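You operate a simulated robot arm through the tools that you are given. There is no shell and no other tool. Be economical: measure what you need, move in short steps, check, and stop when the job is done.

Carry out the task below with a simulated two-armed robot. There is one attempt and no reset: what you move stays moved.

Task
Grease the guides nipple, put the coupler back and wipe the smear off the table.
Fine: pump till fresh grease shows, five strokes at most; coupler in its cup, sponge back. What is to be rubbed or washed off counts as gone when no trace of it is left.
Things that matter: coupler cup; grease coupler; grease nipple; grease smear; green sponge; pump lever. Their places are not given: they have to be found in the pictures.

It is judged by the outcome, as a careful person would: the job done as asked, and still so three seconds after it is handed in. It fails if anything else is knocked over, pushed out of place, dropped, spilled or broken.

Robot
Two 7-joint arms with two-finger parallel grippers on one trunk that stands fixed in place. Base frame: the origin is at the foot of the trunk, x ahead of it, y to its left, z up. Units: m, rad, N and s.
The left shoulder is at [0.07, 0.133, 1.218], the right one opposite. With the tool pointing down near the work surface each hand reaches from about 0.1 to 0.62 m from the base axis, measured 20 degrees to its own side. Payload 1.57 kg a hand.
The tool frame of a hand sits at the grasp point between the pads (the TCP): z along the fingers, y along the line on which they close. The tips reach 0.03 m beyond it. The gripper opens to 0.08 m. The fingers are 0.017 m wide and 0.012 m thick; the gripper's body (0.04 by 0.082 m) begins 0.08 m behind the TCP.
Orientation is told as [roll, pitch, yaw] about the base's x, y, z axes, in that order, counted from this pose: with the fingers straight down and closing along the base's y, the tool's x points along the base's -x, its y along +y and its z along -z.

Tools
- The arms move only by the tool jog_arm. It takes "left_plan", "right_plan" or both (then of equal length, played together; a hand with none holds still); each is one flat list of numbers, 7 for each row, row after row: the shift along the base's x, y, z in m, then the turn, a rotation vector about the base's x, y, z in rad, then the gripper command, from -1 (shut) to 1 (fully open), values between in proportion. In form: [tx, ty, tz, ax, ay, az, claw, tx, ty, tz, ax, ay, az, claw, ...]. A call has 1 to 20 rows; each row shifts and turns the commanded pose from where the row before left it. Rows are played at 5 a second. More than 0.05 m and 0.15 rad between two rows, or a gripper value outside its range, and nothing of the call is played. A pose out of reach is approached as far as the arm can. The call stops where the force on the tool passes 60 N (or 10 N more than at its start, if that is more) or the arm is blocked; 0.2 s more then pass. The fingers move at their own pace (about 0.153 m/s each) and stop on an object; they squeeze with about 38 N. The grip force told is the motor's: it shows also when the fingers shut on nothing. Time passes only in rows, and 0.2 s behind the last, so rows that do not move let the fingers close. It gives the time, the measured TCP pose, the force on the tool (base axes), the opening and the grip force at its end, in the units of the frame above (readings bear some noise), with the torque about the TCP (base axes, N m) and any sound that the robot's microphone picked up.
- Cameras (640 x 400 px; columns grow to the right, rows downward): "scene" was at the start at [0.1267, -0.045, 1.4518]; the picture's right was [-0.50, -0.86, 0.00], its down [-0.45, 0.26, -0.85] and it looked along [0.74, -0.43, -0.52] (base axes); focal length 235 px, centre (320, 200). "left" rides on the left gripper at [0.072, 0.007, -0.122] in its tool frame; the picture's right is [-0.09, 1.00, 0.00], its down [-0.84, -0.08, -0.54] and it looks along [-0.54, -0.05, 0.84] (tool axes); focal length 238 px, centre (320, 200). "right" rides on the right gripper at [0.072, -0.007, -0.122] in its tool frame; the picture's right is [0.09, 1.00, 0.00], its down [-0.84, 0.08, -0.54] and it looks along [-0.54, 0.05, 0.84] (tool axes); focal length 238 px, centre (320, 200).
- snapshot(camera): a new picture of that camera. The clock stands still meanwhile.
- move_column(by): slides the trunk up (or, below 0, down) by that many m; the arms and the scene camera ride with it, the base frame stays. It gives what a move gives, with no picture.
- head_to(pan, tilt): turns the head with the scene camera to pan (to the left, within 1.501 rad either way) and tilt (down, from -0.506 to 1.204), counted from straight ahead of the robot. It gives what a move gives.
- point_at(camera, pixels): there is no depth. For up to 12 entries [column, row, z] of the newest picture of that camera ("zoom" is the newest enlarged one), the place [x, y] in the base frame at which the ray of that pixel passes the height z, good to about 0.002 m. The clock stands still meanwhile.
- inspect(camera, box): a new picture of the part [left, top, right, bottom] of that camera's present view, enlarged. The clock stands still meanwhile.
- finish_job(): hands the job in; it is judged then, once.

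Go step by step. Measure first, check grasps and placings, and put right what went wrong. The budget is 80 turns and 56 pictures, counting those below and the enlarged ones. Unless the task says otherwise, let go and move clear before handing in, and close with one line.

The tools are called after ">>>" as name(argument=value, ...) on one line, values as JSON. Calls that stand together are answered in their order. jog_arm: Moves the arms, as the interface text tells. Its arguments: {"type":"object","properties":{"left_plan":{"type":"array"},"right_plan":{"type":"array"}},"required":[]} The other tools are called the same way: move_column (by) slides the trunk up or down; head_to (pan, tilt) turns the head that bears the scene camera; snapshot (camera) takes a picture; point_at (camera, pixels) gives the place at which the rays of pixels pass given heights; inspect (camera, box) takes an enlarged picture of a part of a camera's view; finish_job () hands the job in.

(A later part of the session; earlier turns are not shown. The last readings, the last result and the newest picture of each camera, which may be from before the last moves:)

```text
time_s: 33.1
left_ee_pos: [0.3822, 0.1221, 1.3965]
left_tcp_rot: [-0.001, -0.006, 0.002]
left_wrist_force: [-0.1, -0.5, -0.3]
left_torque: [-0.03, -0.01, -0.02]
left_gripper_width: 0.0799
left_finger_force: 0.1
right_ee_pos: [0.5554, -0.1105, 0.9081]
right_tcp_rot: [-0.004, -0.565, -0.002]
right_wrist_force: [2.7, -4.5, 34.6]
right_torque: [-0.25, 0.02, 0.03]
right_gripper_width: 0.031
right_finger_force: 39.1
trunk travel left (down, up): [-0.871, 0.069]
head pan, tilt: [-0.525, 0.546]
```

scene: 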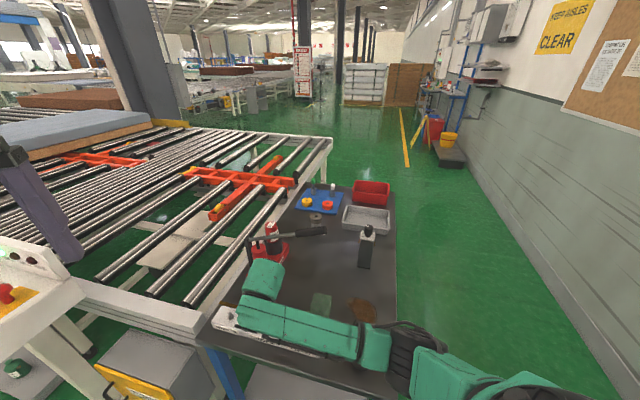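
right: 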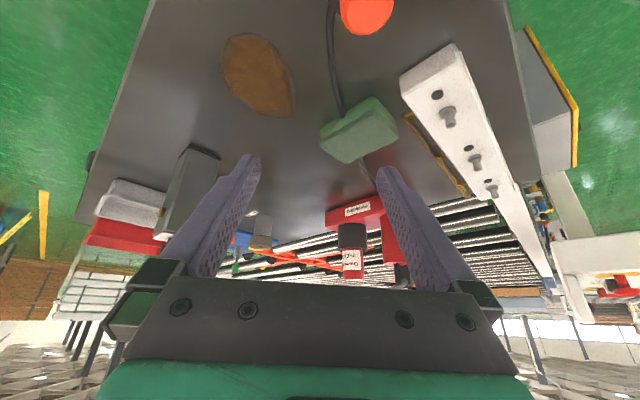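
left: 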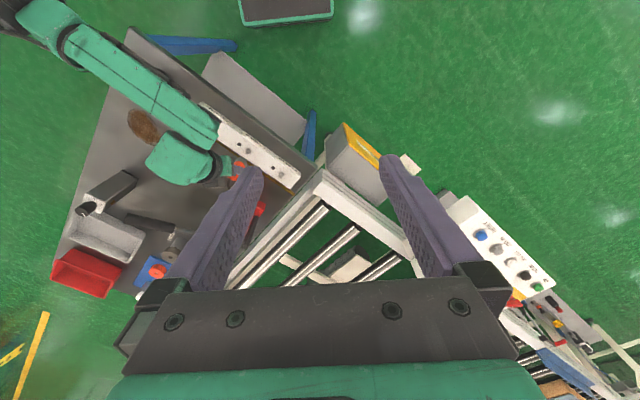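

Vertical contact, 35 N, no click yet. Pressing a little more.

>>> jog_arm(right_plan=[0, 0, -0.003, 0, 0, 0, -1, 0, 0, 0, 0, 0, 0, -1])

>>> inspect(camera="right", box=[240, 40, 400, 200])

```text
time_s: 33.7
left_ee_pos: [0.3834, 0.1216, 1.3952]
left_tcp_rot: [0.001, -0.006, 0.002]
left_wrist_force: [0.0, 0.8, -0.4]
left_torque: [0.02, 0.02, 0.02]
left_gripper_width: 0.08
left_finger_force: 0.0
right_ee_pos: [0.5547, -0.1098, 0.9055]
right_tcp_rot: [-0.007, -0.567, 0.001]
right_wrist_force: [6.3, -4.8, 36.9]
right_torque: [-0.08, -0.37, -0.03]
right_gripper_width: 0.0312
right_finger_force: 37.9
trunk travel left (down, up): [-0.871, 0.069]
head pan, tilt: [-0.525, 0.546]
```

```text
2.50 times, centred on (320, 120) of right
```

zoom: 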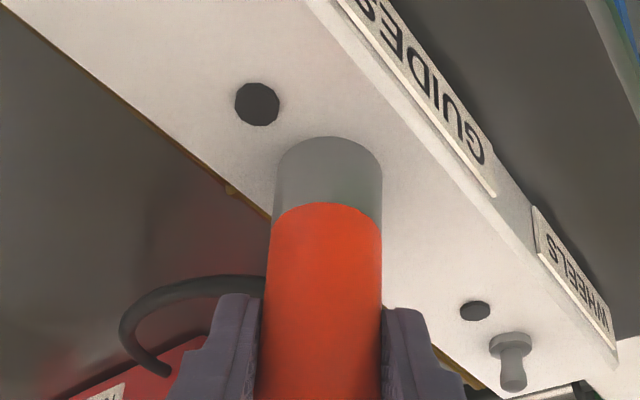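

Seated flat (flange hidden). A gentle upward tug to unload and see whether it is latched.

>>> jog_arm(right_plan=[0.0005, 0, 0.004, 0, 0, 0, -1, 0, 0, 0.004, 0, 0, 0, -1, 0, 0, 0, 0, 0, 0, -1])

```text
time_s: 34.5
left_ee_pos: [0.387, 0.1226, 1.3942]
left_tcp_rot: [0.0, -0.002, 0.002]
left_wrist_force: [-0.5, 0.0, 0.1]
left_torque: [0.0, 0.02, 0.0]
left_gripper_width: 0.0799
left_finger_force: 0.1
right_ee_pos: [0.5542, -0.1103, 0.9057]
right_tcp_rot: [-0.005, -0.549, 0.0]
right_wrist_force: [3.4, -0.6, 11.1]
right_torque: [0.03, -0.51, -0.02]
right_gripper_width: 0.031
right_finger_force: 38.2
trunk travel left (down, up): [-0.871, 0.069]
head pan, tilt: [-0.525, 0.546]
```

>>> jog_arm(right_plan=[0.001, 0, 0.004, 0, 0, 0, -1, 0, 0, 0.002, 0, 0, 0, -1, 0, 0, 0, 0, 0, 0, -1])

```text
time_s: 35.3
left_ee_pos: [0.3892, 0.1226, 1.3946]
left_tcp_rot: [0.001, 0.0, 0.001]
left_wrist_force: [0.7, 0.1, 0.7]
left_torque: [0.0, 0.01, 0.02]
left_gripper_width: 0.0803
left_finger_force: 0.1
right_ee_pos: [0.5548, -0.1106, 0.9114]
right_tcp_rot: [-0.006, -0.548, -0.002]
right_wrist_force: [-2.4, -0.2, -1.6]
right_torque: [0.06, 0.11, -0.01]
right_gripper_width: 0.0306
right_finger_force: 38.1
trunk travel left (down, up): [-0.871, 0.069]
head pan, tilt: [-0.525, 0.546]
```

Not latched; it lifts freely. Seat it again with firm pressure, then release and look.

>>> jog_arm(right_plan=[0, 0, -0.004, 0, 0, 0, -1, 0, 0, -0.004, 0, 0, 0, -1, 0, 0, -0.004, 0, 0, 0, -1, 0, 0, -0.003, 0, 0, 0, -1, 0, 0, -0.003, 0, 0, 0, -1, 0, 0, 0, 0, 0, 0, -1])

```text
time_s: 36.7
left_ee_pos: [0.3825, 0.1233, 1.3969]
left_tcp_rot: [0.0, -0.008, 0.002]
left_wrist_force: [0.1, 0.4, -0.2]
left_torque: [0.0, 0.01, -0.02]
left_gripper_width: 0.0798
left_finger_force: 0.1
right_ee_pos: [0.5556, -0.1098, 0.9017]
right_tcp_rot: [-0.004, -0.568, -0.001]
right_wrist_force: [4.6, -2.6, 37.5]
right_torque: [0.07, -0.57, -0.02]
right_gripper_width: 0.031
right_finger_force: 38.1
trunk travel left (down, up): [-0.871, 0.069]
head pan, tilt: [-0.525, 0.546]
```

Fingers slip at ~37 N. Unload 3 mm, then open and look.

>>> jog_arm(right_plan=[0, 0, 0.004, 0, 0, 0, -1, 0, 0, 0.001, 0, 0, 0, -0.6, 0, 0, 0, 0, 0, 0, 0.2, 0, 0, 0, 0, 0, 0, 0.2])

>>> inspect(camera="right", box=[220, 40, 420, 200])

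```text
time_s: 37.7
left_ee_pos: [0.3878, 0.1224, 1.3938]
left_tcp_rot: [0.0, -0.002, 0.002]
left_wrist_force: [0.2, 0.1, 0.5]
left_torque: [0.0, 0.0, -0.01]
left_gripper_width: 0.08
left_finger_force: 0.1
right_ee_pos: [0.5557, -0.1103, 0.8974]
right_tcp_rot: [-0.005, -0.55, -0.002]
right_wrist_force: [0.4, 0.3, 0.2]
right_torque: [0.03, -0.01, 0.02]
right_gripper_width: 0.0479
right_finger_force: 0.0
trunk travel left (down, up): [-0.871, 0.069]
head pan, tilt: [-0.525, 0.546]
```

```text
2.50 times, centred on (320, 120) of right
```

zoom: 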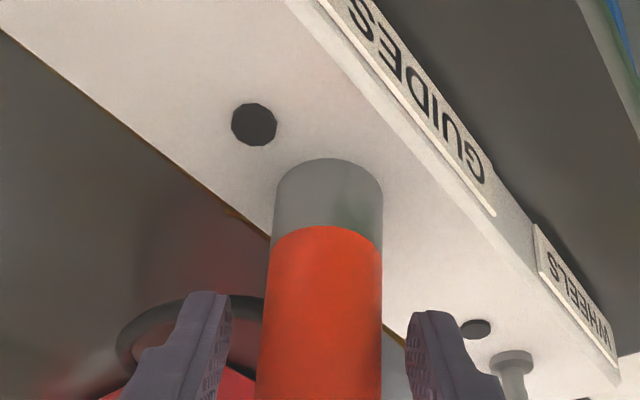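

Coupler stands upright on the nipple. Retreating along the tool axis, closing the fingers, then I'll press on its top.

>>> jog_arm(right_plan=[-0.02, 0, 0.034, 0, 0, 0, 0.4, -0.02, 0, 0.034, 0, 0, 0, 0.4, 0.01, 0, 0.02, 0, 0, 0, -1, 0.015, 0, 0, 0, 0, 0, -1, 0, 0, 0, 0, 0, 0, -1])

>>> snapshot(camera="right")

```text
time_s: 38.9
left_ee_pos: [0.3884, 0.1209, 1.3938]
left_tcp_rot: [0.0, -0.002, 0.002]
left_wrist_force: [-0.1, -0.3, -0.1]
left_torque: [0.02, 0.01, 0.0]
left_gripper_width: 0.0802
left_finger_force: 0.1
right_ee_pos: [0.54, -0.1093, 0.987]
right_tcp_rot: [-0.006, -0.553, -0.001]
right_wrist_force: [-0.8, -0.2, 1.0]
right_torque: [-0.02, 0.0, 0.01]
right_gripper_width: 0.0001
right_finger_force: 21.3
trunk travel left (down, up): [-0.871, 0.069]
head pan, tilt: [-0.525, 0.546]
```

```text
24 pictures are left
```

right: 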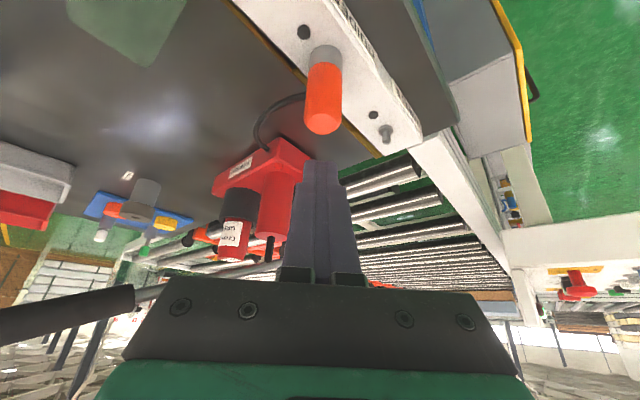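

Coupler upright on the nipple. Pressing down on its top, tips over (0.556,-0.110).

>>> jog_arm(right_plan=[0, -0.001, -0.02, 0, 0, 0, -1, 0, 0, -0.015, 0, 0, 0, -1, 0, 0, -0.008, 0, 0, 0, -1, 0, 0, -0.005, 0, 0, 0, -1, 0, 0, -0.005, 0, 0, 0, -1, 0, 0, 0, 0, 0, 0, -1])

```text
time_s: 40.3
left_ee_pos: [0.3815, 0.1229, 1.3967]
left_tcp_rot: [-0.001, -0.007, 0.003]
left_wrist_force: [0.3, -1.0, 0.3]
left_torque: [0.0, 0.0, -0.02]
left_gripper_width: 0.0802
left_finger_force: 0.0
right_ee_pos: [0.5386, -0.1102, 0.9411]
right_tcp_rot: [-0.003, -0.564, -0.002]
right_wrist_force: [-3.8, -2.8, 35.5]
right_torque: [-0.03, -0.41, -0.04]
right_gripper_width: 0.0
right_finger_force: 21.5
trunk travel left (down, up): [-0.871, 0.069]
head pan, tilt: [-0.525, 0.546]
```

>>> jog_arm(right_plan=[0, 0, -0.003, 0, 0, 0, -1, 0, 0, -0.003, 0, 0, 0, -1, 0, 0, -0.002, 0, 0, 0, -1, 0, 0, 0, 0, 0, 0, -1])

```text
time_s: 41.3
left_ee_pos: [0.3753, 0.1226, 1.3984]
left_tcp_rot: [-0.003, -0.013, 0.002]
left_wrist_force: [-0.2, 0.2, -1.1]
left_torque: [0.02, 0.0, -0.02]
left_gripper_width: 0.0801
left_finger_force: 0.1
right_ee_pos: [0.5385, -0.1109, 0.94]
right_tcp_rot: [-0.003, -0.581, -0.002]
right_wrist_force: [-6.5, -3.6, 54.1]
right_torque: [-0.05, -0.62, -0.09]
right_gripper_width: 0.0
right_finger_force: 20.5
trunk travel left (down, up): [-0.871, 0.069]
head pan, tilt: [-0.525, 0.546]
```

54 N without further travel: it is bottomed out. Lifting off and moving back to the right to view the lever.

>>> jog_arm(right_plan=[0, 0, 0.03, 0, 0, 0, -1, 0, 0, 0.04, 0, 0, 0, -1, -0.02, -0.02, 0.04, 0, 0, 0, -1, -0.03, -0.03, 0.02, 0, 0, 0, -1, -0.03, -0.04, 0, 0, 0, 0, -1, -0.02, -0.04, 0, 0, 0, 0, -1, 0, -0.04, 0, 0, 0, 0, -1, 0, -0.04, 0, 0, 0, 0, -1, 0, 0, 0, 0, 0, 0, -1])

>>> snapshot(camera="scene")

>>> snapshot(camera="right")

```text
time_s: 43.3
left_ee_pos: [0.3882, 0.1223, 1.3938]
left_tcp_rot: [0.001, -0.001, 0.003]
left_wrist_force: [0.0, 0.5, -0.1]
left_torque: [0.01, -0.02, -0.02]
left_gripper_width: 0.0798
left_finger_force: 0.0
right_ee_pos: [0.4396, -0.3229, 1.0527]
right_tcp_rot: [-0.005, -0.552, 0.0]
right_wrist_force: [0.4, -0.4, -0.7]
right_torque: [-0.01, -0.03, 0.01]
right_gripper_width: 0.0
right_finger_force: 20.7
trunk travel left (down, up): [-0.871, 0.069]
head pan, tilt: [-0.525, 0.546]
```

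```text
23 pictures are left
```

scene: 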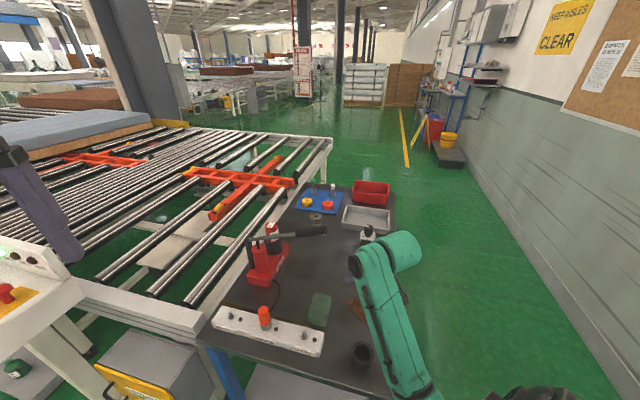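

```text
22 pictures are left
```

right: 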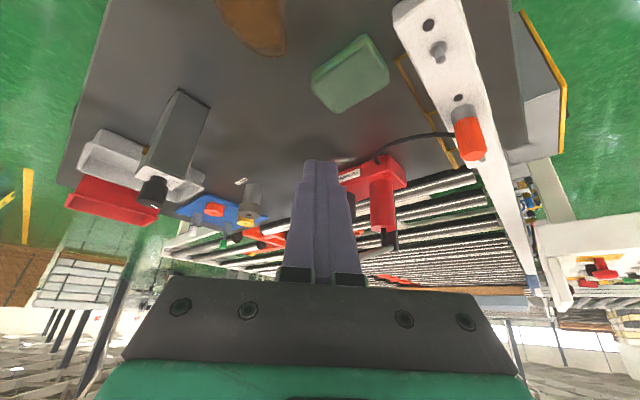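

Getting rays of the handle tip (325,231), handle start (294,237) and pivot (248,242) from the present scene picture.

>>> point_at(camera="scene", pixels=[[325, 231, 1.0], [325, 231, 1.05], [325, 231, 1.1], [294, 237, 1.0], [294, 237, 1.05], [248, 241, 0.98], [248, 241, 1.0]])

>>> inspect(camera="scene", box=[230, 200, 390, 300])

>>> snapshot(camera="left")

```text
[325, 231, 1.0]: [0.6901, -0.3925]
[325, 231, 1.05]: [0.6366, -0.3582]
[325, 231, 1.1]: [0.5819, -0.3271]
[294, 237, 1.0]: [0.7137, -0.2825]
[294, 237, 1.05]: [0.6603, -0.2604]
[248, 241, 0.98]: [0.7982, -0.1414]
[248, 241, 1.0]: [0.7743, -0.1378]
```

```text
4.00 times, centred on (310, 250) of scene
```

zoom: 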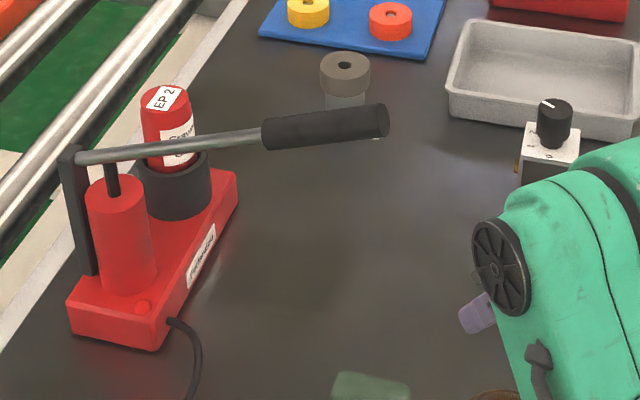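

```text
20 pictures are left
```

left: 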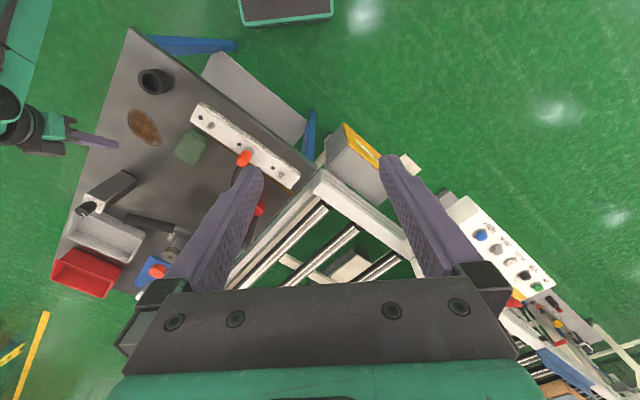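

Left picture shows the handle tip at about (127,217).

>>> point_at(camera="left", pixels=[[127, 217, 1.0], [127, 217, 1.05], [127, 217, 1.1], [175, 227, 1.0], [175, 227, 1.05]])

>>> point_at(camera="scene", pixels=[[325.5, 230, 1.0], [325.5, 230, 1.02], [325.5, 230, 1.04], [325.5, 230, 1.06], [310, 233, 1.0], [310, 233, 1.02], [310, 233, 1.04], [310, 233, 1.06]])

```text
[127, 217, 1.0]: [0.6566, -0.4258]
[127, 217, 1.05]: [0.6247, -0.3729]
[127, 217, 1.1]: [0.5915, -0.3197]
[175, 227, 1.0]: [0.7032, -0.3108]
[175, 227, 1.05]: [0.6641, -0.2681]
```

```text
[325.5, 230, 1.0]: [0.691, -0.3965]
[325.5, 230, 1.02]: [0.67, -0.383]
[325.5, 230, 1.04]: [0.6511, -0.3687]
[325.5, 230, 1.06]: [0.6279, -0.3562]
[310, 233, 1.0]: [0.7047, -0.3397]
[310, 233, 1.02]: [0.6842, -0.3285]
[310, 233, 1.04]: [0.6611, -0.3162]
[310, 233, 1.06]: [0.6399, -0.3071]
```

Handle tip ≈(0.61,-0.35,1.075), rising from the pivot. I'll come at the handle nearly horizontally from the robot's side with one finger above and one below it: yaw -0.35, tilt to ~1.05, roll 90°, while going up first.

>>> jog_arm(right_plan=[0, 0, 0.04, 0, 0, -0.117, -1, 0, 0, 0.04, 0, 0, -0.117, -1, 0, 0, 0.04, 0, 0, -0.116, -1, 0, 0, 0, -0.043, -0.117, 0, -1, 0, 0, 0, -0.043, -0.117, 0, -1, 0, 0, 0, -0.043, -0.117, 0, -1, 0, 0, 0, -0.043, -0.117, 0, -1, 0, 0, 0, 0, 0, 0, -1])

```text
time_s: 45.1
left_ee_pos: [0.3894, 0.1221, 1.3949]
left_tcp_rot: [0.0, -0.003, 0.002]
left_wrist_force: [-0.5, -0.7, 0.3]
left_torque: [0.03, 0.0, 0.03]
left_gripper_width: 0.0801
left_finger_force: 0.1
right_ee_pos: [0.4409, -0.3224, 1.1742]
right_tcp_rot: [-0.009, -1.051, -0.349]
right_wrist_force: [-0.1, 0.4, -0.1]
right_torque: [-0.01, 0.0, 0.04]
right_gripper_width: 0.0001
right_finger_force: 20.8
trunk travel left (down, up): [-0.871, 0.069]
head pan, tilt: [-0.525, 0.546]
```

Orientation reached. Now rolling 90° about the tool axis.

>>> jog_arm(right_plan=[0, 0, 0, -0.1162, 0.0424, 0.0711, -1, 0, 0, 0, -0.1162, 0.0424, 0.0711, -1, 0, 0, 0, -0.1162, 0.0424, 0.0711, -1, 0, 0, 0, -0.1162, 0.0424, 0.0711, -1, 0, 0, 0, -0.1162, 0.0424, 0.0711, -1, 0, 0, 0, -0.1162, 0.0424, 0.0711, -1, 0, 0, 0, -0.1162, 0.0424, 0.0711, -1, 0, 0, 0, -0.1162, 0.0424, 0.0711, -1, 0, 0, 0, -0.1162, 0.0424, 0.0711, -1, 0, 0, 0, -0.1162, 0.0424, 0.0711, -1, 0, 0, 0, -0.1162, 0.0424, 0.0711, 0.25, 0, 0, 0, 0, 0, 0, 0.25])

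```text
time_s: 47.7
left_ee_pos: [0.3893, 0.1222, 1.3953]
left_tcp_rot: [0.002, -0.001, 0.003]
left_wrist_force: [-0.2, -1.0, -0.4]
left_torque: [-0.01, -0.04, -0.04]
left_gripper_width: 0.0799
left_finger_force: 0.1
right_ee_pos: [0.4422, -0.3215, 1.177]
right_tcp_rot: [-1.057, 0.001, 1.221]
right_wrist_force: [0.0, -0.6, -0.7]
right_torque: [-0.01, -0.02, -0.01]
right_gripper_width: 0.05
right_finger_force: 0.1
trunk travel left (down, up): [-0.871, 0.069]
head pan, tilt: [-0.525, 0.546]
```

Done without limits. Lower the column 0.10 m (hand to z≈1.077) and look along.

>>> move_column(by=-0.1)

>>> snapshot(camera="right")

>>> snapshot(camera="scene")

```text
time_s: 49.1
left_ee_pos: [0.3889, 0.1232, 1.2938]
left_tcp_rot: [0.001, -0.001, 0.003]
left_wrist_force: [0.7, 0.1, 0.3]
left_torque: [0.01, 0.0, 0.01]
left_gripper_width: 0.0798
left_finger_force: 0.1
right_ee_pos: [0.4423, -0.3214, 1.0745]
right_tcp_rot: [-1.055, -0.003, 1.22]
right_wrist_force: [-0.7, 0.3, 1.0]
right_torque: [-0.02, 0.0, -0.01]
right_gripper_width: 0.0499
right_finger_force: 0.1
trunk travel left (down, up): [-0.771, 0.169]
head pan, tilt: [-0.525, 0.546]
```

```text
19 pictures are left
```

right: 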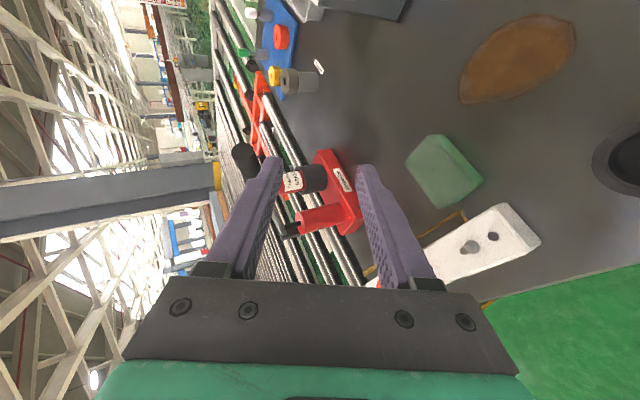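

```text
18 pictures are left
```

scene: 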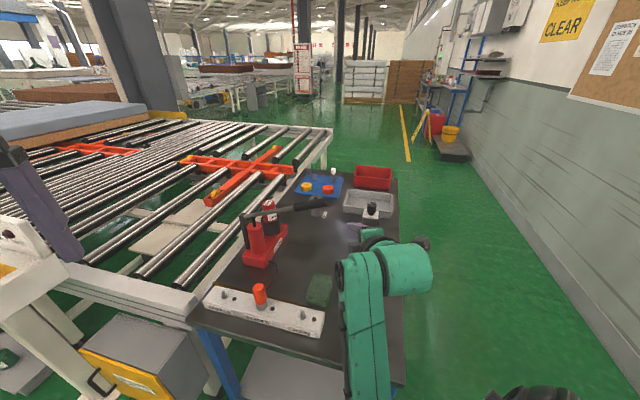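

Handle end seen in right picture at (243,157), scene (323,204). Triangulate.

>>> point_at(camera="right", pixels=[[243, 158, 1.03], [243, 158, 1.05], [243, 158, 1.06], [243, 158, 1.07], [243, 158, 1.08]])

>>> point_at(camera="scene", pixels=[[325, 204, 1.03], [325, 204, 1.05], [325, 204, 1.06], [325, 204, 1.07], [325, 204, 1.08]])

```text
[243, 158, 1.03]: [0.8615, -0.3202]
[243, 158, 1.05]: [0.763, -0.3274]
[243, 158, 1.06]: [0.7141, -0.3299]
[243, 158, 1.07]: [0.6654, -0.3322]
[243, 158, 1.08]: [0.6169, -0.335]
```

```text
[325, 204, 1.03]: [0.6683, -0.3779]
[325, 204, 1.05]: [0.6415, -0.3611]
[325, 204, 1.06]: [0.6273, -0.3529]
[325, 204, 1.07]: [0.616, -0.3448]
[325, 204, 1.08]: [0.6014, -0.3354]
```

Tip at ≈(0.604,-0.336,1.081). Going to a pre-position 8 cm behind a point 2.5 cm in from the tip, jaws 0.064, then advancing along the tool axis.

>>> jog_arm(right_plan=[0.038, 0.009, 0.013, 0, 0, 0, 0.6, 0.037, 0.009, 0.013, 0, 0, 0, 0.6, 0.037, 0.009, 0.013, 0, 0, 0, 0.6, 0, 0, 0, 0, 0, 0, 0.6])

>>> snapshot(camera="right")

```text
time_s: 50.1
left_ee_pos: [0.3897, 0.1211, 1.294]
left_tcp_rot: [0.001, -0.001, 0.002]
left_wrist_force: [-1.0, -0.5, -0.3]
left_torque: [0.02, 0.03, 0.0]
left_gripper_width: 0.08
left_finger_force: 0.1
right_ee_pos: [0.5556, -0.2935, 1.1151]
right_tcp_rot: [-1.056, -0.001, 1.22]
right_wrist_force: [-0.3, 0.3, 0.0]
right_torque: [0.03, -0.02, 0.0]
right_gripper_width: 0.0638
right_finger_force: 0.1
trunk travel left (down, up): [-0.771, 0.169]
head pan, tilt: [-0.525, 0.546]
```

```text
17 pictures are left
```

right: 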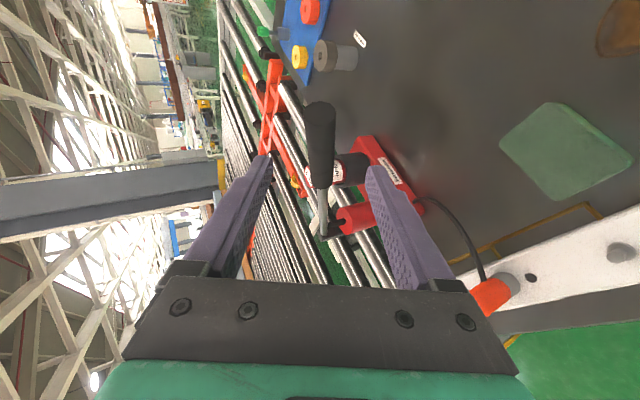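

The handle runs between the jaws. Advancing along the tool axis and closing to about 0.036.

>>> jog_arm(right_plan=[0.0217, -0.0079, -0.0133, 0, 0, 0, 0.6, 0.0217, -0.0079, -0.0133, 0, 0, 0, 0.6, 0.0217, -0.0079, -0.0133, 0, 0, 0, 0.6, 0, 0, 0, 0, 0, 0, 0.0, 0, 0, 0, 0, 0, 0, -0.1])

>>> inspect(camera="right", box=[200, 60, 440, 300])

```text
time_s: 51.3
left_ee_pos: [0.3894, 0.1219, 1.2939]
left_tcp_rot: [0.0, -0.001, 0.002]
left_wrist_force: [0.7, 0.2, -0.5]
left_torque: [0.02, -0.01, 0.01]
left_gripper_width: 0.08
left_finger_force: 0.0
right_ee_pos: [0.6199, -0.317, 1.0761]
right_tcp_rot: [-1.056, 0.0, 1.22]
right_wrist_force: [0.6, -0.2, 0.4]
right_torque: [0.0, -0.01, 0.0]
right_gripper_width: 0.0359
right_finger_force: 0.0
trunk travel left (down, up): [-0.771, 0.169]
head pan, tilt: [-0.525, 0.546]
```

```text
1.67 times, centred on (320, 180) of right
```

zoom: 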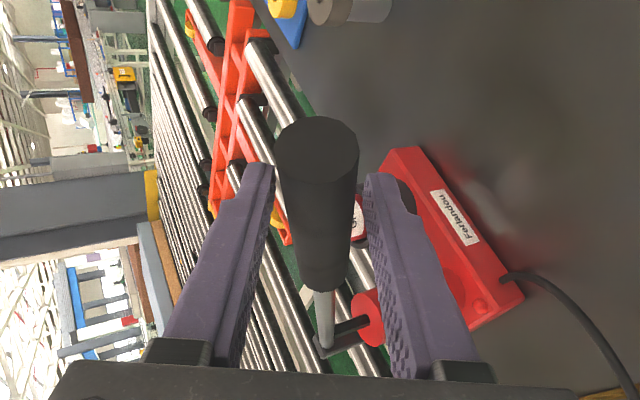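

Handle is caged. Beginning the first stroke: down 6 cm, watching force and sound.

>>> jog_arm(right_plan=[0, 0, -0.015, 0, 0, 0, -0.1, 0, 0, -0.015, 0, 0, 0, -0.1, 0, 0, -0.015, 0, 0, 0, -0.1, 0, 0, -0.015, 0, 0, 0, -0.1, 0, 0, 0, 0, 0, 0, -0.1])

```text
time_s: 52.5
left_ee_pos: [0.3882, 0.1213, 1.2938]
left_tcp_rot: [0.0, -0.002, 0.003]
left_wrist_force: [0.4, -0.5, -0.7]
left_torque: [0.01, 0.03, 0.05]
left_gripper_width: 0.0802
left_finger_force: 0.0
right_ee_pos: [0.6191, -0.3189, 1.015]
right_tcp_rot: [-1.055, -0.001, 1.219]
right_wrist_force: [-0.2, -4.4, 3.9]
right_torque: [0.07, -0.1, -0.07]
right_gripper_width: 0.04
right_finger_force: 2.1
trunk travel left (down, up): [-0.771, 0.169]
head pan, tilt: [-0.525, 0.546]
```

Light force (≈5 N); lever follows. Continue down.

>>> jog_arm(right_plan=[0, 0, -0.015, 0, 0, 0, 0, 0, 0, -0.015, 0, 0, 0, 0, 0, 0, -0.015, 0, 0, 0, 0, 0, 0, -0.015, 0, 0, 0, 0, 0, 0, 0, 0, 0, 0, 0])

>>> snapshot(camera="scene")

```text
time_s: 53.7
left_ee_pos: [0.3875, 0.1221, 1.2953]
left_tcp_rot: [0.0, -0.004, 0.002]
left_wrist_force: [-0.3, -0.4, -0.3]
left_torque: [-0.01, 0.03, 0.01]
left_gripper_width: 0.0801
left_finger_force: 0.1
right_ee_pos: [0.6192, -0.3192, 0.9556]
right_tcp_rot: [-1.059, -0.004, 1.22]
right_wrist_force: [1.9, -6.0, 11.4]
right_torque: [0.1, -0.24, -0.12]
right_gripper_width: 0.0503
right_finger_force: 6.0
trunk travel left (down, up): [-0.771, 0.169]
head pan, tilt: [-0.525, 0.546]
```

```text
15 pictures are left
```

scene: 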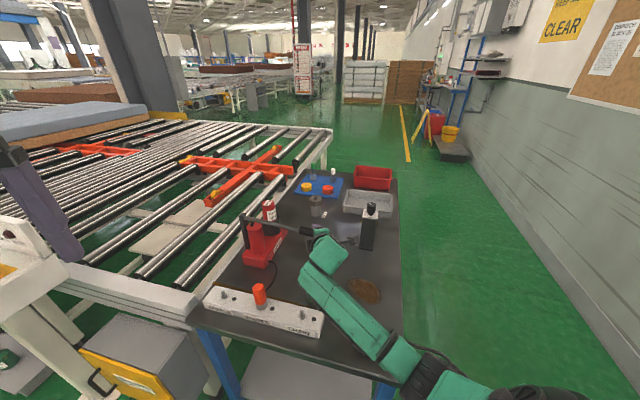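

Lever is about level now, ~13 N. Continue to the stroke's end.

>>> jog_arm(right_plan=[0, 0, -0.015, 0, 0, 0, 0, 0, 0, -0.015, 0, 0, 0, 0, 0, 0, -0.015, 0, 0, 0, 0, 0, 0, 0, 0, 0, 0, 0])

>>> inspect(camera="scene", box=[200, 180, 360, 340])

```text
time_s: 54.4
left_ee_pos: [0.3815, 0.124, 1.2966]
left_tcp_rot: [-0.001, -0.007, 0.003]
left_wrist_force: [0.8, -1.3, -0.9]
left_torque: [0.03, 0.08, -0.02]
left_gripper_width: 0.08
left_finger_force: 0.0
right_ee_pos: [0.6217, -0.3196, 0.9448]
right_tcp_rot: [-1.12, -0.008, 1.221]
right_wrist_force: [-13.3, -4.9, 38.2]
right_torque: [0.17, -1.08, -0.03]
right_gripper_width: 0.066
right_finger_force: 15.1
trunk travel left (down, up): [-0.771, 0.169]
head pan, tilt: [-0.525, 0.546]
stopped in row 3 (right hand): the force on the tool passed its limit at 66 N (the readings are from after the stop); the commanded pose is now the measured one
```

```text
2.50 times, centred on (280, 260) of scene
```

zoom: 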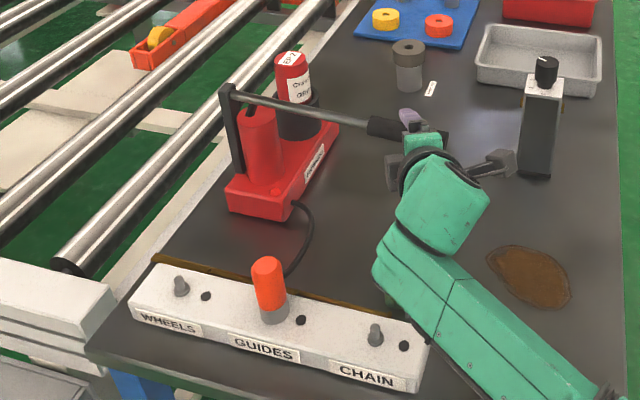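

End stop reached; stroke complete. Hole near GUIDES still dark. Raising the lever back to its start height.

>>> jog_arm(right_plan=[0, 0.001, 0.02, 0.022, 0.06, 0, 0, -0.001, 0.001, 0.02, 0, 0, 0, 0, 0, 0, 0.02, 0, 0, 0, 0, 0, 0, 0.02, 0, 0, 0, 0, 0, 0, 0.02, 0, 0, 0, 0, 0, 0, 0.02, 0, 0, 0, 0, 0, 0, 0.012, 0, 0, 0, 0, 0, 0, 0, 0, 0, 0, 0])

>>> inspect(camera="scene", box=[200, 180, 360, 340])

```text
time_s: 56.2
left_ee_pos: [0.3901, 0.1229, 1.2935]
left_tcp_rot: [-0.001, 0.001, 0.002]
left_wrist_force: [0.1, -0.1, 0.1]
left_torque: [0.01, 0.02, -0.02]
left_gripper_width: 0.08
left_finger_force: 0.0
right_ee_pos: [0.6244, -0.316, 1.0629]
right_tcp_rot: [-1.027, -0.005, 1.222]
right_wrist_force: [2.9, -0.2, 0.8]
right_torque: [0.0, 0.05, 0.05]
right_gripper_width: 0.0415
right_finger_force: 1.3
trunk travel left (down, up): [-0.771, 0.169]
head pan, tilt: [-0.525, 0.546]
```

```text
2.50 times, centred on (280, 260) of scene
```

zoom: 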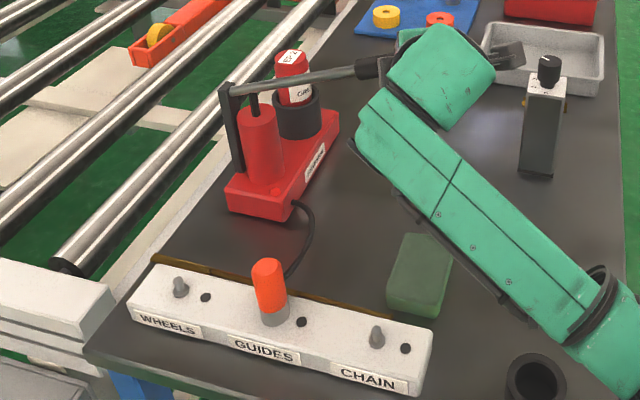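

Lever back up. Topping off 1 cm, then stroke 2 to the stop.

>>> jog_arm(right_plan=[-0.004, -0.001, 0.012, 0, 0, 0, 0, 0, 0, -0.02, 0, 0, 0, 0, 0, 0, -0.02, 0, 0, 0, 0, 0, 0, -0.02, 0, 0, 0, 0, 0, 0, -0.02, 0, 0, 0, 0, 0, 0, -0.02, 0, 0, 0, 0, 0, 0, -0.02, 0, 0, 0, 0, 0, 0, -0.008, 0, 0, 0, 0, 0, 0, -0.004, 0, 0, 0, 0, 0, 0, 0, 0, 0, 0, 0])

>>> inspect(camera="scene", box=[220, 220, 340, 340])

```text
time_s: 58.4
left_ee_pos: [0.3817, 0.1222, 1.2963]
left_tcp_rot: [-0.001, -0.007, 0.003]
left_wrist_force: [-0.1, 0.4, 0.4]
left_torque: [-0.02, -0.01, 0.0]
left_gripper_width: 0.08
left_finger_force: 0.1
right_ee_pos: [0.615, -0.318, 0.9509]
right_tcp_rot: [-1.042, -0.007, 1.221]
right_wrist_force: [-3.3, -7.4, 27.4]
right_torque: [0.25, -0.83, -0.04]
right_gripper_width: 0.0619
right_finger_force: 12.1
trunk travel left (down, up): [-0.771, 0.169]
head pan, tilt: [-0.525, 0.546]
```

```text
3.33 times, centred on (280, 280) of scene
```

zoom: 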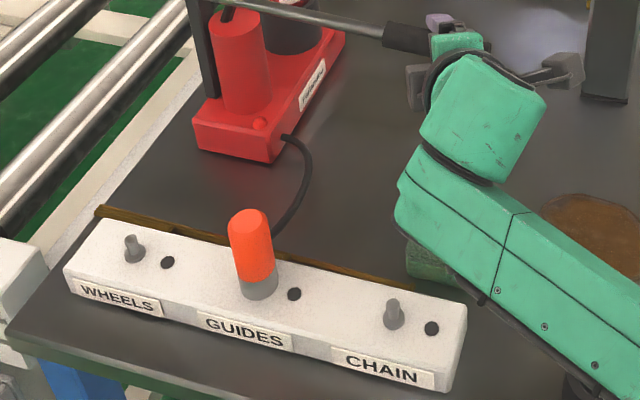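

Nothing at the hole yet after stroke 2. Up, and stroke 3.

>>> jog_arm(right_plan=[0.003, 0.001, 0.03, 0, 0, 0, 0, 0.002, 0, 0.03, 0, 0, 0, 0, 0, 0, 0.03, 0, 0, 0, 0, 0, 0, 0.035, 0, 0, 0, 0, 0, 0, 0, 0, 0, 0, 0, 0, 0, -0.02, 0, 0, 0, 0, 0, 0, -0.02, 0, 0, 0, 0, 0, 0, -0.02, 0, 0, 0, 0, 0, 0, -0.02, 0, 0, 0, 0, 0, 0, -0.02, 0, 0, 0, 0, 0, 0, -0.02, 0, 0, 0, 0, 0, 0, -0.009, 0, 0, 0, 0, 0, 0, 0, 0, 0, 0, 0])

>>> inspect(camera="scene", box=[220, 220, 340, 340])

```text
time_s: 61.2
left_ee_pos: [0.3817, 0.1233, 1.2957]
left_tcp_rot: [-0.002, -0.008, 0.003]
left_wrist_force: [0.2, -0.6, 0.0]
left_torque: [0.02, 0.0, -0.01]
left_gripper_width: 0.0801
left_finger_force: 0.1
right_ee_pos: [0.6209, -0.316, 0.9475]
right_tcp_rot: [-1.044, -0.009, 1.22]
right_wrist_force: [-3.5, -8.9, 31.3]
right_torque: [0.3, -0.87, 0.01]
right_gripper_width: 0.0643
right_finger_force: 13.5
trunk travel left (down, up): [-0.771, 0.169]
head pan, tilt: [-0.525, 0.546]
```

```text
3.33 times, centred on (280, 280) of scene
```

zoom: 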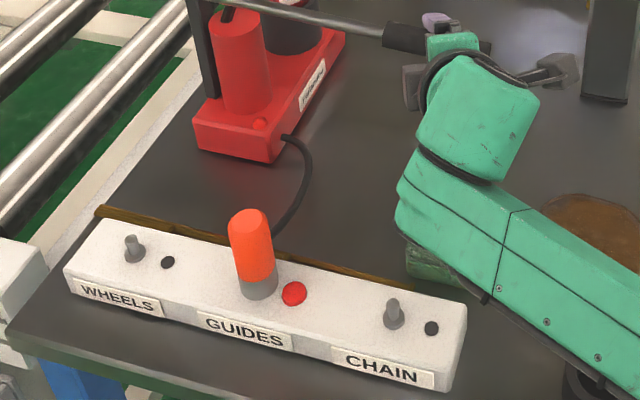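

Red fresh grease appears at the GUIDES hole (293,293): stop pumping. Raise the lever to rest, open and back out along the tool axis.

>>> jog_arm(right_plan=[0, 0, 0.03, 0, 0, 0, 0, 0, 0, 0.03, 0, 0, 0, 0, 0, 0, 0.03, 0, 0, 0, 0, 0, 0, 0.035, 0, 0, 0, 0, 0, 0, 0, 0, 0, 0, 0.6, 0, 0, 0, 0, 0, 0, 0.6, -0.0217, 0.0079, 0.0133, 0, 0, 0, 0.6, -0.0217, 0.0079, 0.0133, 0, 0, 0, 0.6, -0.0217, 0.0079, 0.0133, 0, 0, 0, 0.6, -0.03, 0.0079, 0.0133, 0, 0, 0, 0.6, -0.03, 0, 0.02, 0, 0, 0, 0.6, -0.03, 0, 0.02, 0, 0, 0, 0.6, 0, 0, 0, 0, 0, 0, 0.6])

>>> inspect(camera="scene", box=[200, 180, 400, 340])

```text
time_s: 64.0
left_ee_pos: [0.3891, 0.1228, 1.2941]
left_tcp_rot: [0.0, -0.002, 0.0]
left_wrist_force: [0.9, 0.0, 0.2]
left_torque: [0.01, 0.02, -0.01]
left_gripper_width: 0.0802
left_finger_force: 0.2
right_ee_pos: [0.4677, -0.2863, 1.1565]
right_tcp_rot: [-1.026, -0.005, 1.22]
right_wrist_force: [0.5, 0.4, 0.2]
right_torque: [0.01, 0.01, -0.04]
right_gripper_width: 0.0639
right_finger_force: 0.0
trunk travel left (down, up): [-0.771, 0.169]
head pan, tilt: [-0.525, 0.546]
```

```text
2.50 times, centred on (300, 260) of scene
```

zoom: 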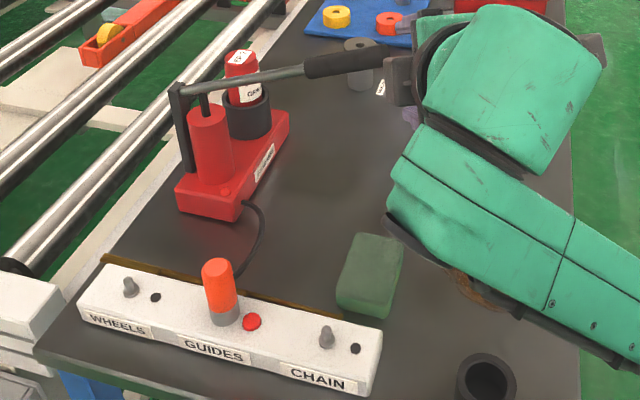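

Lever rests up and clear. Undoing roll, tilt and yaw back to the 0.55 tilt pose.

>>> jog_arm(right_plan=[-0.005, 0, 0, 0.1146, -0.0418, -0.0739, 0.6, -0.005, 0, 0, 0.1146, -0.0418, -0.0739, 0.6, -0.005, 0, 0, 0.1146, -0.0418, -0.0739, 0.6, -0.005, 0, 0, 0.1146, -0.0418, -0.0739, 0.6, 0, 0, 0, 0.1146, -0.0418, -0.0739, 0.6, 0, 0, 0, 0.1146, -0.0418, -0.0739, 0.6, 0, 0, 0, 0.1146, -0.0418, -0.0739, 0.6, 0, 0, 0, 0.1146, -0.0418, -0.0739, 0.6, 0, 0, 0, 0.1146, -0.0418, -0.0739, 0.6, 0, 0, 0, 0.1146, -0.0418, -0.0739, 0.6, 0, 0, 0, 0.1146, -0.0418, -0.0739, 0.6, 0, 0, 0, 0.041, 0.1115, 0, 0.6, 0, 0, 0, 0.041, 0.1115, 0, 0.6, 0, 0, 0, 0.041, 0.1115, 0, 0.6, 0, 0, 0, 0.041, 0.1115, 0, 0.6, 0, 0, 0, 0, 0, 0.117, 0.6, 0, 0, 0, 0, 0, 0.117, 0.6, 0, 0, 0, 0, 0, 0.116, 0.6, 0, 0, 0, 0, 0, 0, 0.6])

```text
time_s: 68.0
left_ee_pos: [0.3895, 0.1225, 1.2947]
left_tcp_rot: [0.001, -0.001, 0.002]
left_wrist_force: [0.0, 0.2, 0.4]
left_torque: [-0.05, 0.01, 0.01]
left_gripper_width: 0.0799
left_finger_force: 0.0
right_ee_pos: [0.493, -0.3309, 1.1364]
right_tcp_rot: [0.006, -0.554, -0.001]
right_wrist_force: [0.0, 0.3, 0.7]
right_torque: [-0.01, -0.02, -0.01]
right_gripper_width: 0.0638
right_finger_force: 0.0
right hand out of reach, approached as far as the arm can: row 13, 14, 15, 16, 17, 18
trunk travel left (down, up): [-0.771, 0.169]
head pan, tilt: [-0.525, 0.546]
```

Raising the column 0.1 m, then going to a point behind-above the coupler on its tool-axis line.

>>> move_column(by=0.1)

>>> jog_arm(right_plan=[0, 0, -0.045, 0, 0, 0, 0.6, 0, 0.01, -0.045, 0, 0, 0, 0.6, 0.003, 0.038, -0.03, 0, 0, 0, 0.6, 0.003, 0.038, -0.03, 0, 0, 0, 0.6, 0.003, 0.038, -0.03, 0, 0, 0, 0.6, 0.003, 0.04, -0.03, 0, 0, 0, 0.6, 0.003, 0.04, -0.03, 0, 0, 0, 0.6, 0, 0.0169, -0.02, 0, 0, 0, 0.6, 0, 0, 0, 0, 0, 0, 0.6])

>>> snapshot(camera="right")

```text
time_s: 69.4
left_ee_pos: [0.3896, 0.1226, 1.3928]
left_tcp_rot: [-0.001, -0.001, 0.0]
left_wrist_force: [-0.2, -0.7, 0.1]
left_torque: [-0.02, -0.01, 0.0]
left_gripper_width: 0.0802
left_finger_force: 0.0
right_ee_pos: [0.4926, -0.3301, 1.2362]
right_tcp_rot: [0.004, -0.554, -0.004]
right_wrist_force: [0.2, -0.7, -0.8]
right_torque: [-0.05, -0.01, -0.01]
right_gripper_width: 0.0641
right_finger_force: 0.1
trunk travel left (down, up): [-0.871, 0.069]
head pan, tilt: [-0.525, 0.546]
```

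```text
time_s: 70.6
left_ee_pos: [0.3906, 0.1227, 1.3936]
left_tcp_rot: [0.001, -0.002, 0.004]
left_wrist_force: [-0.2, -0.3, -0.7]
left_torque: [0.02, 0.0, -0.02]
left_gripper_width: 0.0802
left_finger_force: 0.0
right_ee_pos: [0.5206, -0.272, 1.1167]
right_tcp_rot: [-0.151, -0.662, 0.016]
right_wrist_force: [-0.6, -0.1, -0.4]
right_torque: [-0.01, 0.0, -0.01]
right_gripper_width: 0.0642
right_finger_force: 0.0
trunk travel left (down, up): [-0.871, 0.069]
head pan, tilt: [-0.525, 0.546]
stopped in row 6 (right hand): the arm was blocked; the commanded pose is now the measured one
```

```text
9 pictures are left
```

right: 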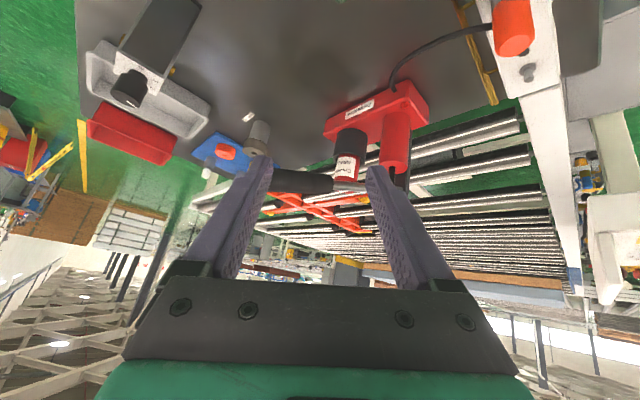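

The arm stopped ("blocked") with the hand free of contact forces, orientation drifted — probably a joint posture limit. Backing up to the earlier good pose near (0.42,-0.33,1.05) and restoring orientation.

>>> jog_arm(right_plan=[-0.03, -0.02, 0, 0, 0, 0, 0.6, -0.03, -0.02, -0.02, 0, 0, 0, 0.6, -0.02, -0.015, -0.025, 0.06, 0.055, 0.04, 0.6, -0.02, -0.005, -0.025, 0.06, 0.055, 0.04, 0.6, 0, 0, 0, 0, 0, 0, 0.6])

```text
time_s: 71.8
left_ee_pos: [0.3898, 0.1226, 1.3943]
left_tcp_rot: [0.0, -0.002, 0.001]
left_wrist_force: [0.4, 0.1, 0.1]
left_torque: [0.04, 0.03, 0.03]
left_gripper_width: 0.0799
left_finger_force: 0.0
right_ee_pos: [0.4199, -0.3293, 1.0446]
right_tcp_rot: [0.003, -0.551, 0.011]
right_wrist_force: [0.6, -0.2, -0.6]
right_torque: [0.01, 0.01, -0.03]
right_gripper_width: 0.0641
right_finger_force: 0.1
trunk travel left (down, up): [-0.871, 0.069]
head pan, tilt: [-0.525, 0.546]
```

Restored. Retracing the earlier free path (z≈1.05) to behind the coupler, with a stop-and-check.

>>> jog_arm(right_plan=[0.02, 0.006, 0, 0, 0, -0.01, 0.6, 0, 0.04, 0, 0, 0, 0, 0.6, 0, 0.04, 0, 0, 0, 0, 0.6, 0.02, 0.04, 0, 0, 0, 0, 0.6, 0.025, 0.04, 0, 0, 0, 0, 0.6, 0.02, 0.035, -0.02, 0, 0, 0, 0.6, 0.005, 0.0183, -0.04, 0, 0, 0, 0.6, 0, 0, 0, 0, 0, 0, 0.4])

```text
time_s: 73.8
left_ee_pos: [0.3896, 0.122, 1.3945]
left_tcp_rot: [0.001, -0.003, 0.004]
left_wrist_force: [-0.4, 0.9, -0.3]
left_torque: [0.01, 0.03, -0.02]
left_gripper_width: 0.0799
left_finger_force: 0.0
right_ee_pos: [0.5166, -0.1604, 0.9802]
right_tcp_rot: [-0.143, -0.558, 0.051]
right_wrist_force: [0.2, 0.2, -0.1]
right_torque: [0.0, -0.01, 0.04]
right_gripper_width: 0.0559
right_finger_force: 0.1
trunk travel left (down, up): [-0.871, 0.069]
head pan, tilt: [-0.525, 0.546]
stopped in row 8 (right hand): the arm was blocked; the commanded pose is now the measured one
```

Blocked again, laterally, with no tool force. One scene picture to see the arm posture.

>>> snapshot(camera="scene")

```text
8 pictures are left
```

scene: 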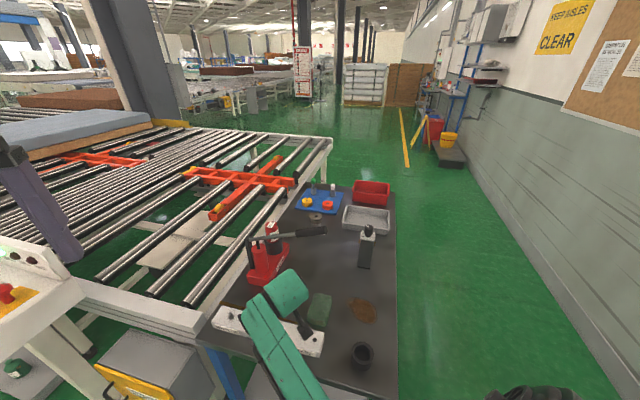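

The forearm now comes straight from behind (elbow inward), unlike before. Since the coupler is round I can use a yawed grasp: back off and yaw +0.5 so the wrist sits further right.

>>> jog_arm(right_plan=[-0.03, -0.03, 0.02, 0, 0, 0, 0.6, -0.01, -0.01, 0, 0.03, 0, 0.131, 0.6, 0, 0, 0, 0.03, 0, 0.131, 0.6, 0, 0, 0, 0.03, 0, 0.131, 0.6, 0, 0, 0, 0.03, 0, 0.131, 0.6, 0, 0, 0, 0, 0, 0, 0.6])

```text
time_s: 75.2
left_ee_pos: [0.3894, 0.1229, 1.3943]
left_tcp_rot: [0.001, -0.001, 0.002]
left_wrist_force: [0.0, 0.2, 0.2]
left_torque: [-0.02, 0.0, 0.01]
left_gripper_width: 0.08
left_finger_force: 0.1
right_ee_pos: [0.4769, -0.1977, 1.0001]
right_tcp_rot: [-0.003, -0.592, 0.503]
right_wrist_force: [-0.8, 0.5, -0.6]
right_torque: [0.0, 0.01, 0.02]
right_gripper_width: 0.0638
right_finger_force: 0.1
trunk travel left (down, up): [-0.871, 0.069]
head pan, tilt: [-0.525, 0.546]
```

Orientation reached exactly. Moving to 8 cm behind the grip point along the new tool axis.

>>> jog_arm(right_plan=[0.02, 0.033, 0.0, 0, 0, 0, 0.6, 0.02, 0.033, -0.01, 0, 0, 0, 0.6, 0, 0, -0.025, 0, 0, 0, 0.6, 0, 0, 0, 0, 0, 0, 0.6])

>>> inspect(camera="right", box=[200, 40, 440, 240])

```text
time_s: 76.2
left_ee_pos: [0.3895, 0.123, 1.3944]
left_tcp_rot: [0.001, -0.001, 0.0]
left_wrist_force: [-0.3, -0.2, 0.3]
left_torque: [0.0, 0.02, 0.0]
left_gripper_width: 0.08
left_finger_force: 0.1
right_ee_pos: [0.5168, -0.1334, 0.9667]
right_tcp_rot: [-0.003, -0.59, 0.502]
right_wrist_force: [0.4, 0.5, 0.2]
right_torque: [-0.01, -0.01, 0.01]
right_gripper_width: 0.0639
right_finger_force: 0.1
trunk travel left (down, up): [-0.871, 0.069]
head pan, tilt: [-0.525, 0.546]
```

```text
2.00 times, centred on (320, 140) of right
```

zoom: 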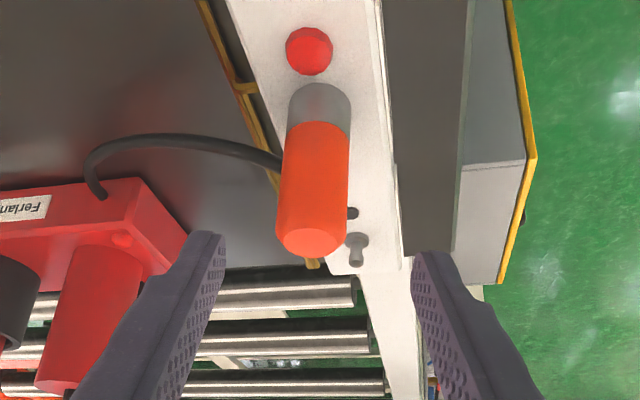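

Coupler is centred between the open jaws. Advance, grip, then lift gently.

>>> jog_arm(right_plan=[0.013, 0.0077, -0.0226, 0, 0, 0, 0.6, 0.013, 0.0077, -0.0226, 0, 0, 0, 0.6, 0.013, 0.0077, -0.0226, 0, 0, 0, 0.6, 0, 0, 0, 0, 0, 0, 0.6, 0, 0, 0, 0, 0, 0, -1, 0, 0, 0, 0, 0, 0, -1, 0, 0, 0, 0, 0, 0, -1])

```text
time_s: 77.8
left_ee_pos: [0.3903, 0.1223, 1.3939]
left_tcp_rot: [0.0, -0.001, 0.003]
left_wrist_force: [0.7, -0.2, 0.1]
left_torque: [0.01, -0.02, 0.01]
left_gripper_width: 0.0801
left_finger_force: 0.0
right_ee_pos: [0.5546, -0.1101, 0.8995]
right_tcp_rot: [-0.003, -0.589, 0.499]
right_wrist_force: [-0.1, -1.8, 0.3]
right_torque: [-0.17, -0.05, -0.02]
right_gripper_width: 0.0304
right_finger_force: 38.0
trunk travel left (down, up): [-0.871, 0.069]
head pan, tilt: [-0.525, 0.546]
```

Gripped. Lifting straight up 0.09 and carrying toward the cup.

>>> jog_arm(right_plan=[0, 0, 0.015, 0, 0, 0, -1, 0, 0, 0.025, 0, 0, 0, -1, 0, 0, 0.025, 0, 0, 0, -1, 0, 0, 0.025, 0, 0, 0, -1, -0.0338, -0.034, 0, 0, 0, 0, -1, -0.0338, -0.034, 0, 0, 0, 0, -1, -0.0338, -0.034, 0, 0, 0, 0, -1, -0.0338, -0.034, 0, 0, 0, 0, -1, -0.0338, -0.034, 0, 0, 0, 0, -1, -0.0338, -0.0345, 0, 0, 0, 0, -1, 0, 0, 0, 0, 0, 0, -1])

>>> snapshot(camera="right")

```text
time_s: 80.2
left_ee_pos: [0.391, 0.1226, 1.394]
left_tcp_rot: [0.0, -0.001, 0.002]
left_wrist_force: [-0.3, -0.1, -0.1]
left_torque: [0.01, 0.01, 0.02]
left_gripper_width: 0.0799
left_finger_force: 0.1
right_ee_pos: [0.3534, -0.314, 0.9887]
right_tcp_rot: [-0.004, -0.589, 0.502]
right_wrist_force: [1.4, -1.1, -1.9]
right_torque: [-0.01, 0.0, -0.02]
right_gripper_width: 0.0307
right_finger_force: 37.9
trunk travel left (down, up): [-0.871, 0.069]
head pan, tilt: [-0.525, 0.546]
```

```text
6 pictures are left
```

right: 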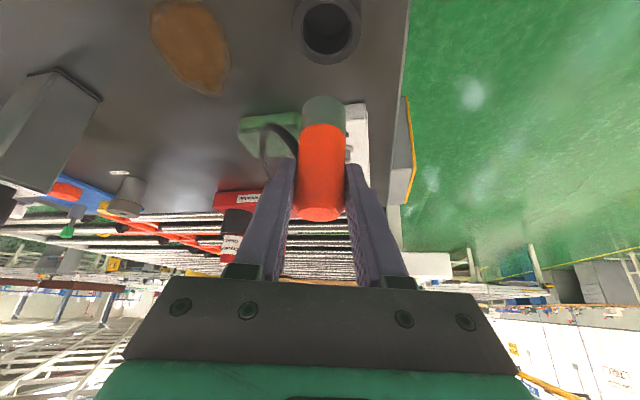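

Use this picture to verify cup centre (326,26), smear outline, sponge corners, and the coupler bottom edge (325,97).

>>> point_at(camera="right", pixels=[[326, 27, 0.84], [326, 27, 0.835], [325, 97, 0.92], [325, 97, 0.93], [151, 12, 0.8], [187, 0, 0.8], [228, 88, 0.8], [230, 55, 0.8], [208, 96, 0.8], [239, 118, 0.835], [301, 111, 0.835]])

```text
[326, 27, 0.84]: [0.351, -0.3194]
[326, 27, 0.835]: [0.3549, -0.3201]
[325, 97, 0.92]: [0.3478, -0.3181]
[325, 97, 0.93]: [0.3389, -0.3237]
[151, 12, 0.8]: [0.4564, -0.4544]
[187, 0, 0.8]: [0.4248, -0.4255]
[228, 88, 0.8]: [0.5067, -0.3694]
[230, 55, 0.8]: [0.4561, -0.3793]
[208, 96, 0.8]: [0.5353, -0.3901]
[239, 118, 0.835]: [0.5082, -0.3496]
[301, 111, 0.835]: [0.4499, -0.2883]
```

Cup centre ≈(0.352,-0.316); lowering the coupler in with watch on forces.

>>> jog_arm(right_plan=[-0.001, -0.0015, -0.03, 0, 0, 0, -1, 0, 0, -0.03, 0, 0, 0, -1, 0, 0, -0.02, 0, 0, 0, -1, 0, 0, -0.02, 0, 0, 0, -1, 0, 0, -0.008, 0, 0, 0, -1, 0, 0, 0, 0, 0, 0, -1])

```text
time_s: 81.6
left_ee_pos: [0.3896, 0.1215, 1.3941]
left_tcp_rot: [0.001, -0.001, 0.001]
left_wrist_force: [-0.3, 0.2, 0.4]
left_torque: [0.03, -0.01, 0.04]
left_gripper_width: 0.08
left_finger_force: 0.1
right_ee_pos: [0.3523, -0.3169, 0.8804]
right_tcp_rot: [-0.003, -0.59, 0.501]
right_wrist_force: [-0.8, -0.1, -1.6]
right_torque: [0.01, -0.02, 0.0]
right_gripper_width: 0.0308
right_finger_force: 38.1
trunk travel left (down, up): [-0.871, 0.069]
head pan, tilt: [-0.525, 0.546]
```

It is inside the cup without contact; lowering a few mm to touch bottom.

>>> jog_arm(right_plan=[0, 0, -0.003, 0, 0, 0, -1, 0, 0, -0.003, 0, 0, 0, -1, 0, 0, 0, 0, 0, 0, -1])

```text
time_s: 82.4
left_ee_pos: [0.3901, 0.1221, 1.3947]
left_tcp_rot: [-0.001, -0.002, 0.001]
left_wrist_force: [0.0, 0.5, 0.1]
left_torque: [-0.03, -0.03, 0.0]
left_gripper_width: 0.08
left_finger_force: 0.0
right_ee_pos: [0.3512, -0.3159, 0.8752]
right_tcp_rot: [0.0, -0.59, 0.499]
right_wrist_force: [1.2, 0.1, -0.9]
right_torque: [-0.02, 0.0, -0.01]
right_gripper_width: 0.031
right_finger_force: 37.6
trunk travel left (down, up): [-0.871, 0.069]
head pan, tilt: [-0.525, 0.546]
```

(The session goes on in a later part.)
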